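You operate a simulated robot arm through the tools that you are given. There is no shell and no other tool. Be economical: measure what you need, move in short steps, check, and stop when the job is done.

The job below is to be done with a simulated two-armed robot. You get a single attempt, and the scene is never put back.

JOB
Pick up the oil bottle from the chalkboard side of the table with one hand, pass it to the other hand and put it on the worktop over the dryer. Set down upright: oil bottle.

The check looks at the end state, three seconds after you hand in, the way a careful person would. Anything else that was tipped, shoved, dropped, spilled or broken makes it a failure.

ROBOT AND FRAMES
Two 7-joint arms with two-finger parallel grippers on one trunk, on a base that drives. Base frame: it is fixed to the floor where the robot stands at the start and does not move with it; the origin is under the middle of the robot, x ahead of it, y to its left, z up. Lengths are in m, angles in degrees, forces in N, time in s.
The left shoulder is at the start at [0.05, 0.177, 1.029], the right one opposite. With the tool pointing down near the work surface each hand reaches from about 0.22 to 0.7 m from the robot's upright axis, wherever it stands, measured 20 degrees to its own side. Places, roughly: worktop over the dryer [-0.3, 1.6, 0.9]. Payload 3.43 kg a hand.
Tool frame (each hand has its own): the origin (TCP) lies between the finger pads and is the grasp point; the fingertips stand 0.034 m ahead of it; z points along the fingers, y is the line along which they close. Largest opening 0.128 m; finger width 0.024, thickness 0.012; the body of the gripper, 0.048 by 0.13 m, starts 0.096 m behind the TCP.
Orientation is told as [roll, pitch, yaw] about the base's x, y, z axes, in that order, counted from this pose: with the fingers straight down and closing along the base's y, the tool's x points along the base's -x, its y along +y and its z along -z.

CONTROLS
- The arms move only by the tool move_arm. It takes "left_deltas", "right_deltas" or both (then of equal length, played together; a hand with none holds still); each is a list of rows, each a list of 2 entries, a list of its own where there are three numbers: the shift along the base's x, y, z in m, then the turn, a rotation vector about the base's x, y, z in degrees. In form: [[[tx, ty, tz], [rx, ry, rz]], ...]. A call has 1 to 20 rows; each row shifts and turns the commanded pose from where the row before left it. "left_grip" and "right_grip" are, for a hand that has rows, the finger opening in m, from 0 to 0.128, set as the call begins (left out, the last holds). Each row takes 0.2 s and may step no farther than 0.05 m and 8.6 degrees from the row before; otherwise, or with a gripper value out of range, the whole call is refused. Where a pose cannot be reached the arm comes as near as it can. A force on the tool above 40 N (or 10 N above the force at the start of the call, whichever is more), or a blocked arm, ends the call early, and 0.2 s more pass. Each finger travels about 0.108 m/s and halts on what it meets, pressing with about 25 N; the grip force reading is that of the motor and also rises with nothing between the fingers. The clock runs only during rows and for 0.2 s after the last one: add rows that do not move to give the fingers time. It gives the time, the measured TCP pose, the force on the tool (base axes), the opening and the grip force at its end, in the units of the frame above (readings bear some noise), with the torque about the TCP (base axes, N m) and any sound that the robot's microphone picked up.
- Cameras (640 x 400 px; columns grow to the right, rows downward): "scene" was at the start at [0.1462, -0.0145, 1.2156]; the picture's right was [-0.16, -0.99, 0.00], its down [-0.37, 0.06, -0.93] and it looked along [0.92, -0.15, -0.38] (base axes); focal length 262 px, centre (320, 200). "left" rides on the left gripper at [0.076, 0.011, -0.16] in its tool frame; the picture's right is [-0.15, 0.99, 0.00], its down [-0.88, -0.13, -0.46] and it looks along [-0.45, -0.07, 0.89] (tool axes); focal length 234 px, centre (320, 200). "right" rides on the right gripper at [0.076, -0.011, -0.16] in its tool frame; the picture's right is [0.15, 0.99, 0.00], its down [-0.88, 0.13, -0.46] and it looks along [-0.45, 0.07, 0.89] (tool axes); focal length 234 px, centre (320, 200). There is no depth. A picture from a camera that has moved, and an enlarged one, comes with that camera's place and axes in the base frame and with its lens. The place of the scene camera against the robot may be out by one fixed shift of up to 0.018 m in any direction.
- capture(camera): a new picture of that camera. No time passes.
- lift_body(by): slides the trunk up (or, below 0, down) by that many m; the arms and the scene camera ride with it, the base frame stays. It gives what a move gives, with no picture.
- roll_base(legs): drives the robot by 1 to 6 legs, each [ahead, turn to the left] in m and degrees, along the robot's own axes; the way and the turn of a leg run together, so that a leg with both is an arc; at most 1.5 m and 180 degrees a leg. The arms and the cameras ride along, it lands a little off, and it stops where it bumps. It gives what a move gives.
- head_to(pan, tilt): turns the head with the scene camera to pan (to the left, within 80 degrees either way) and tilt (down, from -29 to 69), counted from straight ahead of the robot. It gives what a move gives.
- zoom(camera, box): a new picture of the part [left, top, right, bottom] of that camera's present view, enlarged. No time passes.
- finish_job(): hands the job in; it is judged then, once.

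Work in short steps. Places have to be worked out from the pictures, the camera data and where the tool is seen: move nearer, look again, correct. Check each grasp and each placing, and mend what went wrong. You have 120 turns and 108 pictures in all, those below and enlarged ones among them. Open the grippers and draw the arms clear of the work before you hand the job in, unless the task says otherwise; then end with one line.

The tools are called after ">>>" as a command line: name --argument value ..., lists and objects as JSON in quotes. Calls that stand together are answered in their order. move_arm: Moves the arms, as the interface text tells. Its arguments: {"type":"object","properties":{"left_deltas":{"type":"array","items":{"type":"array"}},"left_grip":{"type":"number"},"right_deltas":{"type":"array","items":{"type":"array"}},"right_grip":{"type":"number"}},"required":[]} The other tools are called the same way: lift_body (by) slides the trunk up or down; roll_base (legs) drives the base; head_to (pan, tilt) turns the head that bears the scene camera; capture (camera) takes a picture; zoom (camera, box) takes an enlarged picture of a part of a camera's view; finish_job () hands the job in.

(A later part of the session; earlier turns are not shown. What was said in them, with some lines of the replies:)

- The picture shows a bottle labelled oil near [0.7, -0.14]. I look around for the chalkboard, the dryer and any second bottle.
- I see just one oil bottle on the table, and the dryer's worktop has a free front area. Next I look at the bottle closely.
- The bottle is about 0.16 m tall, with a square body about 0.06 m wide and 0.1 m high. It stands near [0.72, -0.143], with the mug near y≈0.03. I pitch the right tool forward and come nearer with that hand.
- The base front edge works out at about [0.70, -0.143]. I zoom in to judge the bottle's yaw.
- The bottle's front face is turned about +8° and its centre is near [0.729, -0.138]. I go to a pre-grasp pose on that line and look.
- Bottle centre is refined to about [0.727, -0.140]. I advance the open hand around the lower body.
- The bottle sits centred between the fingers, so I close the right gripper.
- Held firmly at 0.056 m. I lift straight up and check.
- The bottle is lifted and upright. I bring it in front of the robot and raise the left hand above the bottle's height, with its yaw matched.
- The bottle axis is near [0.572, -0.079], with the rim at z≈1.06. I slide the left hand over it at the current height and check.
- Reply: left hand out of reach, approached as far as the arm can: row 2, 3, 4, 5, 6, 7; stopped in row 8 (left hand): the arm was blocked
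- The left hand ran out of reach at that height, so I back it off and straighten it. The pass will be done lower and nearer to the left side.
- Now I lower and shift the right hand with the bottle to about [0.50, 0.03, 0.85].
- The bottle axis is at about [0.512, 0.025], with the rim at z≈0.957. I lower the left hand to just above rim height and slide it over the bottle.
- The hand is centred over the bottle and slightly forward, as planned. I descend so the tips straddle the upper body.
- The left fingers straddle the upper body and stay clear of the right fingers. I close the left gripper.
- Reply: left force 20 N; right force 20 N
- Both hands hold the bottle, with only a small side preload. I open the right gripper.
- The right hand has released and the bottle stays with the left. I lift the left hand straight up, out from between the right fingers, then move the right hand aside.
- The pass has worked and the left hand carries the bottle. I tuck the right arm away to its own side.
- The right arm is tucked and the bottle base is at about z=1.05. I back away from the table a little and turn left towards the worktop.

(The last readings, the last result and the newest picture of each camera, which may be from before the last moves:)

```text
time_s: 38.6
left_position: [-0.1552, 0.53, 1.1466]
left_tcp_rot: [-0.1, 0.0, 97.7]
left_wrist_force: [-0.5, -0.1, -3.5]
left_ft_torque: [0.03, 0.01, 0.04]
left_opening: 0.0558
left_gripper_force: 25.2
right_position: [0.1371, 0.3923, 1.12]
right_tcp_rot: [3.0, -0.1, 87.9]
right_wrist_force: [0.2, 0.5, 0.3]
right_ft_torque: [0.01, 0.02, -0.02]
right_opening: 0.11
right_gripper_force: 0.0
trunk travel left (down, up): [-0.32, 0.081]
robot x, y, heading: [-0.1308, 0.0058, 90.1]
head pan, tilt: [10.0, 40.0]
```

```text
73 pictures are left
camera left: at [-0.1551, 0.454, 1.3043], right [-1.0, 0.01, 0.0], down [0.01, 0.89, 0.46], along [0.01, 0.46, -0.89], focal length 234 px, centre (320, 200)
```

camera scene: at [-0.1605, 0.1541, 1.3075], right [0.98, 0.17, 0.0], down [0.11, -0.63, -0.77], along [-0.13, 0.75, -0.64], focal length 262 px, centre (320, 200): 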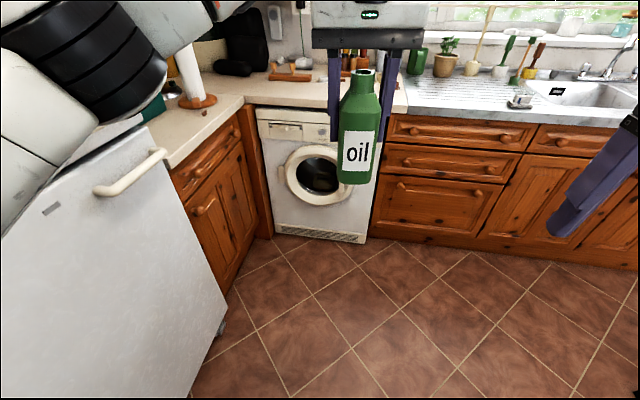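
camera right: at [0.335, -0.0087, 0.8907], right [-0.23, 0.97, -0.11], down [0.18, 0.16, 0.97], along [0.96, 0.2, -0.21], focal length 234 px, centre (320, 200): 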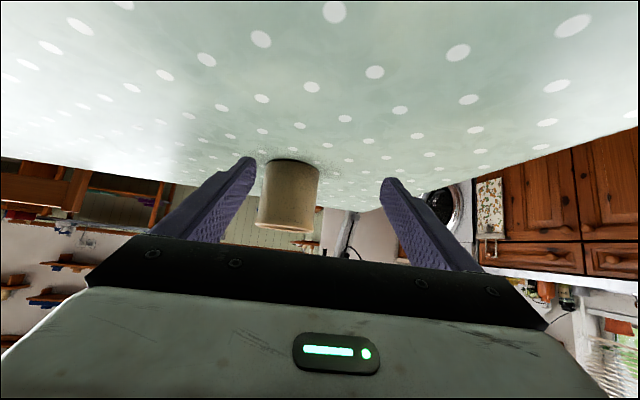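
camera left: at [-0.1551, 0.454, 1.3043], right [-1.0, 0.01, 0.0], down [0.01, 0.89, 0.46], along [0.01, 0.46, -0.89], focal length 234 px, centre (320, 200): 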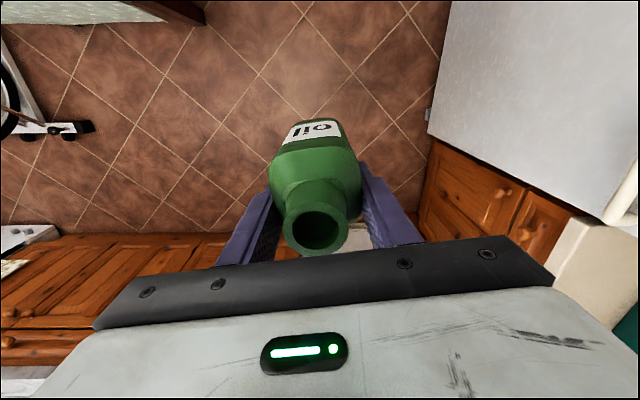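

The dryer spans about x −0.58…−0.02, its worktop front edge is at y≈1.2, and there is a fridge to the left at x≈−0.75. I check the left arm's clearance from the fridge.

>>> head_to --pan 65 --tilt 25

>>> capture --camera "scene"

```text
time_s: 39.9
left_position: [-0.1549, 0.5308, 1.1454]
left_tcp_rot: [-0.1, 0.1, 97.8]
left_wrist_force: [0.0, 0.0, -3.1]
left_ft_torque: [0.04, 0.01, 0.0]
left_opening: 0.0555
left_gripper_force: 25.0
right_position: [0.1373, 0.3923, 1.1197]
right_tcp_rot: [3.0, -0.1, 88.0]
right_wrist_force: [1.0, 0.2, 0.2]
right_ft_torque: [-0.03, 0.01, 0.04]
right_opening: 0.1102
right_gripper_force: 0.0
trunk travel left (down, up): [-0.32, 0.081]
robot x, y, heading: [-0.132, -0.0009, 89.9]
head pan, tilt: [65.0, 25.0]
```

```text
72 pictures are left
camera scene: at [-0.2293, 0.1095, 1.3308], right [0.42, 0.91, 0.0], down [0.38, -0.18, -0.91], along [-0.82, 0.38, -0.42], focal length 262 px, centre (320, 200)
```

scene: 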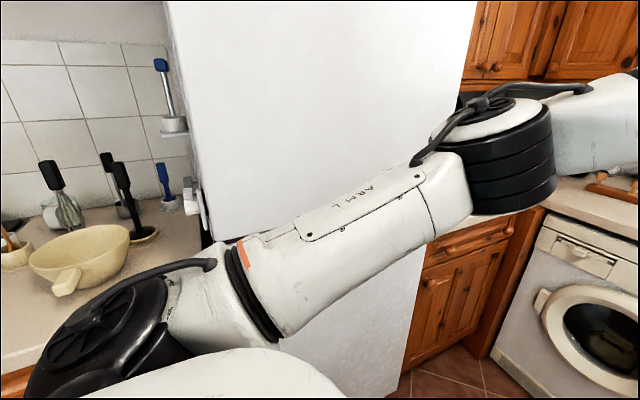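

The elbow is at about x≈−0.45, clear of the fridge. I drive ahead 0.65 m and look at the worktop.

>>> roll_base --legs '[[0.65, 0]]'

>>> head_to --pan 10 --tilt 35

>>> capture --camera "scene"

>>> capture --camera "left"

```text
time_s: 43.5
left_position: [-0.1525, 1.1739, 1.1447]
left_tcp_rot: [-0.1, 0.0, 97.6]
left_wrist_force: [-0.2, -0.8, -2.6]
left_ft_torque: [0.01, -0.02, 0.02]
left_opening: 0.0559
left_gripper_force: 25.1
right_position: [0.1401, 1.0341, 1.1215]
right_tcp_rot: [3.0, 0.0, 87.8]
right_wrist_force: [-0.2, -0.5, 0.6]
right_ft_torque: [-0.02, 0.0, -0.01]
right_opening: 0.1101
right_gripper_force: 0.1
trunk travel left (down, up): [-0.32, 0.081]
robot x, y, heading: [-0.1274, 0.6396, 89.9]
head pan, tilt: [65.0, 25.0]
```

```text
time_s: 44.7
left_position: [-0.1522, 1.1739, 1.145]
left_tcp_rot: [-0.1, -0.1, 97.8]
left_wrist_force: [-0.3, 0.2, -3.2]
left_ft_torque: [0.04, -0.02, 0.02]
left_opening: 0.0558
left_gripper_force: 25.4
right_position: [0.1394, 1.0341, 1.1209]
right_tcp_rot: [3.0, -0.2, 87.8]
right_wrist_force: [0.5, 0.0, -0.1]
right_ft_torque: [0.01, 0.01, -0.05]
right_opening: 0.1099
right_gripper_force: 0.1
trunk travel left (down, up): [-0.32, 0.081]
robot x, y, heading: [-0.1309, 0.642, 89.7]
head pan, tilt: [10.0, 35.0]
```

```text
71 pictures are left
camera scene: at [-0.1591, 0.7992, 1.3151], right [0.99, 0.17, 0.0], down [0.1, -0.57, -0.82], along [-0.14, 0.81, -0.57], focal length 262 px, centre (320, 200)
```

scene: 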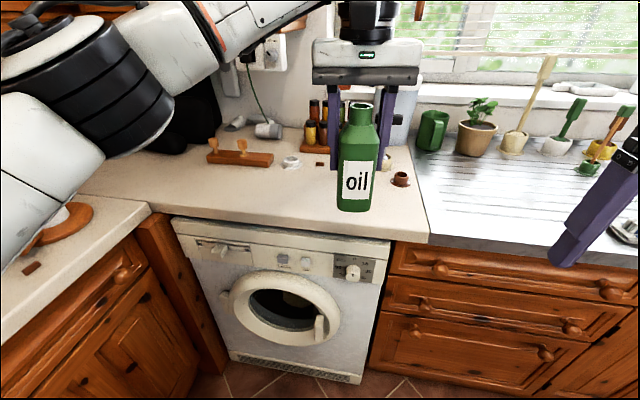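

```text
70 pictures are left
camera left: at [-0.1525, 1.096, 1.3043], right [-1.0, 0.01, 0.0], down [0.01, 0.89, 0.46], along [0.01, 0.46, -0.89], focal length 234 px, centre (320, 200)
```

left: 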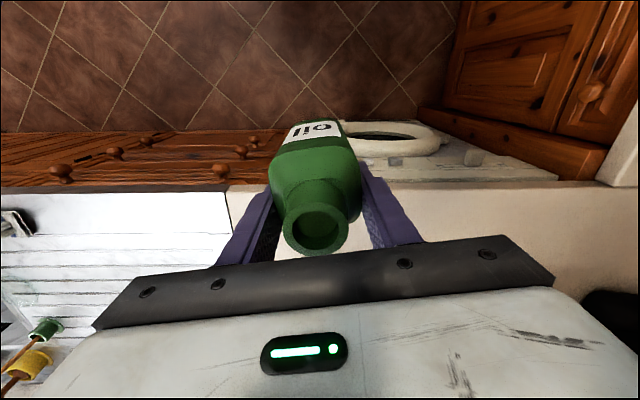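

The worktop's front edge is at y≈1.27, and the clear area is about x −0.45…−0.1, y 1.28…1.5. I drive 0.18 m nearer, then look again.

>>> roll_base --legs '[[0.18, 0]]'

>>> move_arm --left_deltas '[[[-0.02, 0, 0], [0, 0, 0]], [[-0.025, 0, 0], [0, 0, 0]], [[-0.025, 0.01, -0.01], [0, 0, 0]], [[-0.025, 0.01, -0.01], [0, 0, 0]], [[-0.01, 0.01, -0.01], [0, 0, 0]], [[0, 0, 0], [0, 0, 0]]]'

>>> capture --camera "scene"

>>> capture --camera "left"

>>> capture --camera "right"

```text
time_s: 46.2
left_position: [-0.1527, 1.3527, 1.1451]
left_tcp_rot: [-0.1, 0.0, 97.7]
left_wrist_force: [0.0, 0.4, -2.4]
left_ft_torque: [0.06, 0.0, 0.03]
left_opening: 0.0559
left_gripper_force: 24.9
right_position: [0.1404, 1.2123, 1.1197]
right_tcp_rot: [3.0, -0.1, 87.8]
right_wrist_force: [-0.3, -0.4, -0.9]
right_ft_torque: [-0.04, 0.0, 0.01]
right_opening: 0.11
right_gripper_force: 0.1
trunk travel left (down, up): [-0.32, 0.081]
robot x, y, heading: [-0.1259, 0.8191, 89.8]
head pan, tilt: [10.0, 35.0]
```

```text
time_s: 47.6
left_position: [-0.2565, 1.3812, 1.1133]
left_tcp_rot: [-0.1, 0.1, 97.6]
left_wrist_force: [0.5, -0.2, -2.8]
left_ft_torque: [0.07, 0.01, 0.01]
left_opening: 0.0557
left_gripper_force: 24.7
right_position: [0.1403, 1.2123, 1.1199]
right_tcp_rot: [3.0, -0.1, 87.8]
right_wrist_force: [-0.3, -0.3, -0.7]
right_ft_torque: [-0.02, 0.01, 0.01]
right_opening: 0.11
right_gripper_force: 0.0
trunk travel left (down, up): [-0.32, 0.081]
robot x, y, heading: [-0.1292, 0.8214, 89.7]
head pan, tilt: [10.0, 35.0]
```

```text
69 pictures are left
camera scene: at [-0.1585, 0.9774, 1.3151], right [0.99, 0.17, 0.0], down [0.1, -0.57, -0.82], along [-0.14, 0.81, -0.57], focal length 262 px, centre (320, 200)
```

scene: 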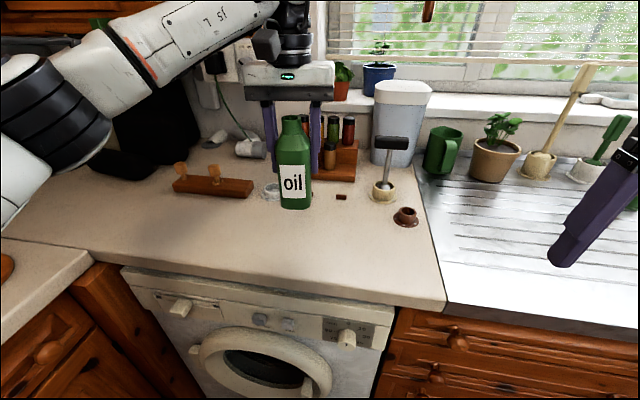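

```text
68 pictures are left
camera left: at [-0.2576, 1.3041, 1.2733], right [-1.0, 0.01, 0.0], down [0.01, 0.89, 0.46], along [0.01, 0.46, -0.89], focal length 234 px, centre (320, 200)
```

left: 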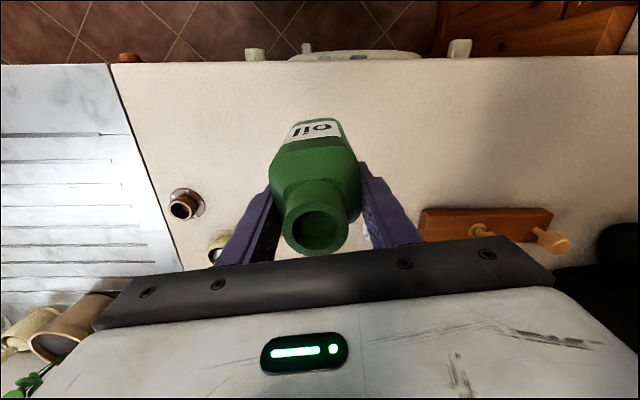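

```text
67 pictures are left
camera right: at [0.158, 1.1339, 1.2787], right [-0.99, -0.11, 0.05], down [-0.07, 0.88, 0.46], along [-0.1, 0.46, -0.88], focal length 234 px, centre (320, 200)
```

right: 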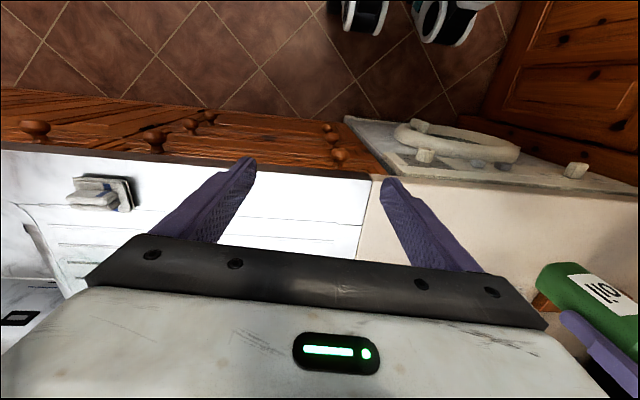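

The worktop under the bottle is clear: the nearest items are the cube at y≈1.59 and the brown cup at x≈−0.03. I lower the bottle to about 2–3 cm above the surface.

>>> move_arm --left_deltas '[[[0, 0, -0.02], [0, 0, 0]], [[0, 0, -0.025], [0, 0, 0]], [[0, 0, -0.02], [0, 0, 0]], [[0, 0, -0.02], [0, 0, 0]], [[0, 0, -0.01], [0, 0, 0]], [[0, 0, 0], [0, 0, 0]]]'

>>> capture --camera "scene"

>>> zoom --camera "scene" --box '[220, 150, 380, 280]'

```text
time_s: 49.0
left_position: [-0.2568, 1.3807, 1.0197]
left_tcp_rot: [-0.1, -0.1, 97.6]
left_wrist_force: [0.3, 0.1, -3.1]
left_ft_torque: [0.02, 0.02, -0.02]
left_opening: 0.0558
left_gripper_force: 24.5
right_position: [0.1405, 1.2122, 1.1215]
right_tcp_rot: [3.0, 0.0, 87.7]
right_wrist_force: [1.0, 0.5, 0.2]
right_ft_torque: [0.0, 0.0, 0.03]
right_opening: 0.1101
right_gripper_force: 0.1
trunk travel left (down, up): [-0.32, 0.081]
robot x, y, heading: [-0.124, 0.8223, 89.7]
head pan, tilt: [10.0, 35.0]
```

```text
66 pictures are left
camera scene: at [-0.1585, 0.9775, 1.3151], right [0.99, 0.17, 0.0], down [0.1, -0.57, -0.82], along [-0.14, 0.81, -0.57], focal length 262 px, centre (320, 200)
```

scene: 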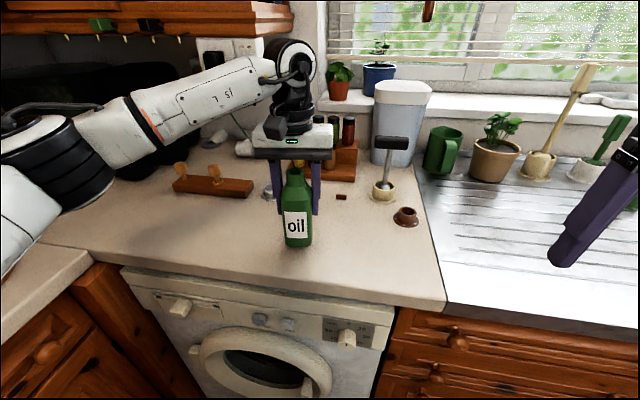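

```text
3.08 times, centred on (300, 215) of scene
camera zoom: at [-0.1585, 0.9775, 1.3151], right [0.99, 0.17, 0.0], down [0.1, -0.57, -0.82], along [-0.14, 0.81, -0.57], focal length 804 px, centre (382, 154)
```

zoom: 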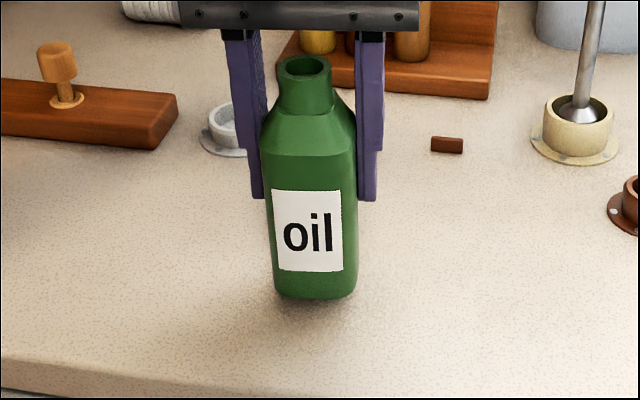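

The bottle is upright just above clear worktop, with its shadow close below. I lower it in small steps and watch the force.

>>> move_arm --left_deltas '[[[0, 0, -0.007], [0, 0, 0]], [[0, 0, -0.007], [0, 0, 0]], [[0, 0, -0.004], [0, 0, 0]], [[0, 0, 0], [0, 0, 0]]]'

>>> zoom --camera "scene" --box '[220, 150, 380, 280]'

```text
time_s: 50.0
left_position: [-0.2558, 1.3811, 1.0021]
left_tcp_rot: [-0.1, 0.0, 97.7]
left_wrist_force: [-0.9, -0.4, -2.1]
left_ft_torque: [0.03, 0.01, -0.03]
left_opening: 0.0556
left_gripper_force: 25.1
right_position: [0.1399, 1.2112, 1.1208]
right_tcp_rot: [3.1, -0.1, 87.8]
right_wrist_force: [0.2, 0.5, -0.3]
right_ft_torque: [0.0, 0.02, -0.02]
right_opening: 0.1098
right_gripper_force: 0.0
trunk travel left (down, up): [-0.32, 0.081]
robot x, y, heading: [-0.1313, 0.8192, 90.0]
head pan, tilt: [10.0, 35.0]
```

```text
3.08 times, centred on (300, 215) of scene
camera zoom: at [-0.1585, 0.9775, 1.3151], right [0.99, 0.17, 0.0], down [0.1, -0.57, -0.82], along [-0.14, 0.81, -0.57], focal length 804 px, centre (382, 154)
```

zoom: 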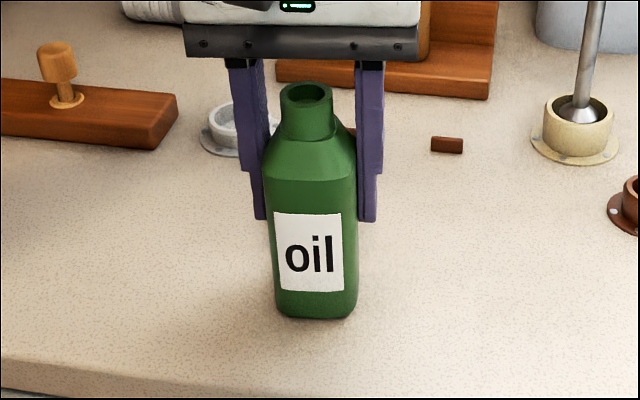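

No contact yet, so I go on down in 4 mm steps.

>>> move_arm --left_deltas '[[[0, 0, -0.004], [0, 0, 0]], [[0, 0, 0], [0, 0, 0]]]'

>>> move_arm --left_deltas '[[[0, 0, -0.003], [0, 0, 0]], [[0, 0, 0], [0, 0, 0]]]'

```text
time_s: 50.6
left_position: [-0.256, 1.3798, 1.0004]
left_tcp_rot: [-0.2, -0.2, 97.6]
left_wrist_force: [-1.7, 1.4, 12.0]
left_ft_torque: [-0.46, 0.42, -0.13]
left_opening: 0.0557
left_gripper_force: 25.0
right_position: [0.1408, 1.2105, 1.1211]
right_tcp_rot: [2.9, -0.2, 87.9]
right_wrist_force: [-0.1, -0.8, -0.7]
right_ft_torque: [0.01, 0.01, -0.01]
right_opening: 0.11
right_gripper_force: 0.0
trunk travel left (down, up): [-0.32, 0.081]
robot x, y, heading: [-0.1279, 0.8268, 89.5]
head pan, tilt: [10.0, 35.0]
```

```text
time_s: 51.2
left_position: [-0.2567, 1.3801, 0.998]
left_tcp_rot: [-0.2, -0.2, 97.7]
left_wrist_force: [-1.6, 3.4, 21.0]
left_ft_torque: [-0.13, 0.75, -0.07]
left_opening: 0.0559
left_gripper_force: 24.8
right_position: [0.1414, 1.2092, 1.1224]
right_tcp_rot: [3.0, -0.2, 87.8]
right_wrist_force: [0.0, -0.2, 0.8]
right_ft_torque: [0.01, 0.0, 0.02]
right_opening: 0.1101
right_gripper_force: 0.1
trunk travel left (down, up): [-0.32, 0.081]
robot x, y, heading: [-0.1291, 0.8167, 89.6]
head pan, tilt: [10.0, 35.0]
```

The bottle stands on the worktop, with 21 N of contact force. I relieve the press and then open the fingers.

>>> move_arm --left_deltas '[[[0, 0, 0.004], [0, 0, 0]], [[0, 0, 0], [0, 0, 0]]]'

>>> move_arm --left_deltas '[[[0, 0, 0], [0, 0, 0]], [[0, 0, 0], [0, 0, 0]], [[0, 0, 0], [0, 0, 0]]]' --left_grip 0.1

>>> capture --camera "left"

>>> zoom --camera "scene" --box '[220, 150, 380, 280]'

```text
time_s: 51.8
left_position: [-0.2573, 1.3817, 0.9978]
left_tcp_rot: [-0.2, 0.2, 97.7]
left_wrist_force: [0.0, 2.5, 2.2]
left_ft_torque: [0.27, -0.02, 0.03]
left_opening: 0.0558
left_gripper_force: 25.4
right_position: [0.1409, 1.2112, 1.1204]
right_tcp_rot: [3.0, 0.0, 87.9]
right_wrist_force: [0.1, 0.1, -0.1]
right_ft_torque: [-0.03, 0.01, 0.03]
right_opening: 0.1098
right_gripper_force: 0.1
trunk travel left (down, up): [-0.32, 0.081]
robot x, y, heading: [-0.1276, 0.8192, 89.8]
head pan, tilt: [10.0, 35.0]
```

```text
time_s: 52.6
left_position: [-0.2552, 1.3802, 0.9983]
left_tcp_rot: [0.0, 0.0, 97.6]
left_wrist_force: [0.0, 0.4, 0.0]
left_ft_torque: [0.02, -0.01, -0.01]
left_opening: 0.1004
left_gripper_force: 0.1
right_position: [0.1399, 1.2117, 1.1208]
right_tcp_rot: [3.0, -0.1, 87.8]
right_wrist_force: [-0.8, -0.5, 0.4]
right_ft_torque: [0.04, -0.01, 0.02]
right_opening: 0.1102
right_gripper_force: 0.0
trunk travel left (down, up): [-0.32, 0.081]
robot x, y, heading: [-0.1313, 0.8196, 90.2]
head pan, tilt: [10.0, 35.0]
```

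```text
63 pictures are left
camera left: at [-0.2569, 1.3039, 1.1581], right [-1.0, 0.01, 0.0], down [0.01, 0.89, 0.46], along [0.01, 0.46, -0.89], focal length 234 px, centre (320, 200)
```

left: 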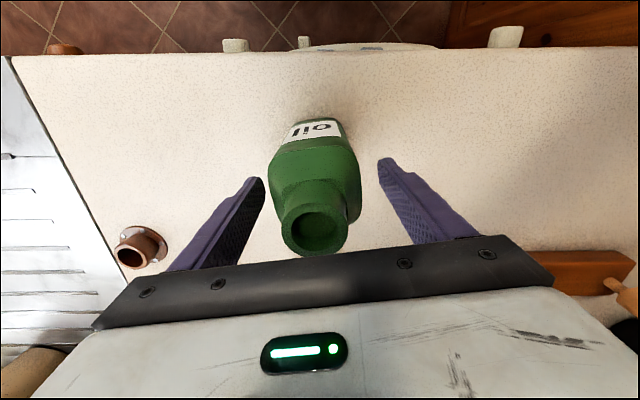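

```text
3.08 times, centred on (300, 215) of scene
camera zoom: at [-0.1585, 0.9772, 1.3151], right [0.99, 0.17, 0.0], down [0.1, -0.57, -0.82], along [-0.14, 0.81, -0.57], focal length 804 px, centre (382, 154)
```

zoom: 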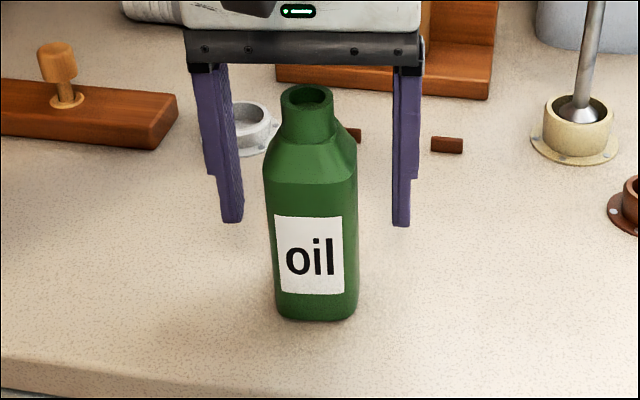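

The bottle stands free and upright. I raise the left hand straight up past the rim, then draw it back.

>>> move_arm --left_deltas '[[[0, 0, 0.015], [0, 0, 0]], [[0, 0, 0.025], [0, 0, 0]], [[0, 0, 0.03], [0, 0, 0]], [[0, 0, 0.03], [0, 0, 0]], [[0, 0, 0.03], [0, 0, 0]], [[0, 0, 0.015], [0, 0, 0]], [[0, -0.03, 0], [0, 0, 0]], [[0, -0.04, 0], [0, 0, 0]], [[0, -0.04, 0], [0, 0, 0]], [[0, -0.03, 0], [0, 0, 0]], [[0, 0, 0], [0, 0, 0]]]'

>>> capture --camera "scene"

```text
time_s: 55.0
left_position: [-0.2573, 1.2397, 1.145]
left_tcp_rot: [-0.1, 0.1, 97.6]
left_wrist_force: [-1.1, -0.4, -0.1]
left_ft_torque: [0.01, 0.02, 0.0]
left_opening: 0.1
left_gripper_force: 0.1
right_position: [0.1403, 1.2103, 1.1206]
right_tcp_rot: [2.9, 0.0, 87.8]
right_wrist_force: [-0.8, 0.3, 0.3]
right_ft_torque: [-0.01, 0.02, -0.01]
right_opening: 0.1098
right_gripper_force: 0.0
trunk travel left (down, up): [-0.32, 0.081]
robot x, y, heading: [-0.1263, 0.818, 90.0]
head pan, tilt: [10.0, 35.0]
```

```text
61 pictures are left
camera scene: at [-0.1584, 0.9773, 1.3151], right [0.99, 0.17, 0.0], down [0.1, -0.57, -0.82], along [-0.14, 0.81, -0.57], focal length 262 px, centre (320, 200)
```

scene: 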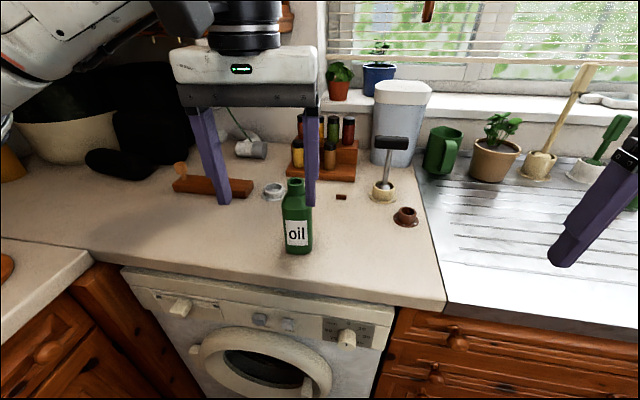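

The bottle stands upright on the dryer's worktop and nothing else has moved. I back the robot off the way it came.

>>> roll_base --legs '[[-0.2, 0]]'

>>> capture --camera "scene"

```text
time_s: 56.6
left_position: [-0.2579, 1.0415, 1.1449]
left_tcp_rot: [-0.1, 0.0, 97.6]
left_wrist_force: [0.4, -1.1, -1.1]
left_ft_torque: [0.09, 0.0, 0.01]
left_opening: 0.1
left_gripper_force: 0.1
right_position: [0.1387, 1.0119, 1.1205]
right_tcp_rot: [3.0, -0.2, 87.9]
right_wrist_force: [1.0, -0.7, 0.0]
right_ft_torque: [0.0, -0.03, 0.0]
right_opening: 0.1102
right_gripper_force: 0.0
trunk travel left (down, up): [-0.32, 0.081]
robot x, y, heading: [-0.1313, 0.6197, 89.5]
head pan, tilt: [10.0, 35.0]
```

```text
60 pictures are left
camera scene: at [-0.1592, 0.7777, 1.3152], right [0.99, 0.17, 0.0], down [0.1, -0.56, -0.82], along [-0.14, 0.81, -0.57], focal length 262 px, centre (320, 200)
```

scene: 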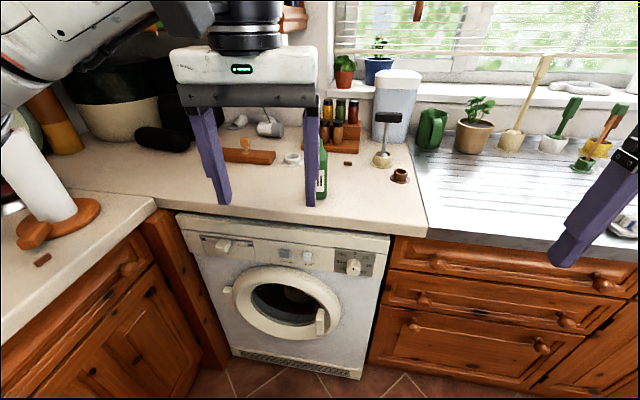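

The bottle is in place, and both hands are open and clear of it. I hand in the job.

>>> finish_job

```text
The job is handed in.
```

The oil bottle was picked up with the right hand, passed to the left and set down upright on the worktop over the dryer; nothing else was seen to move.
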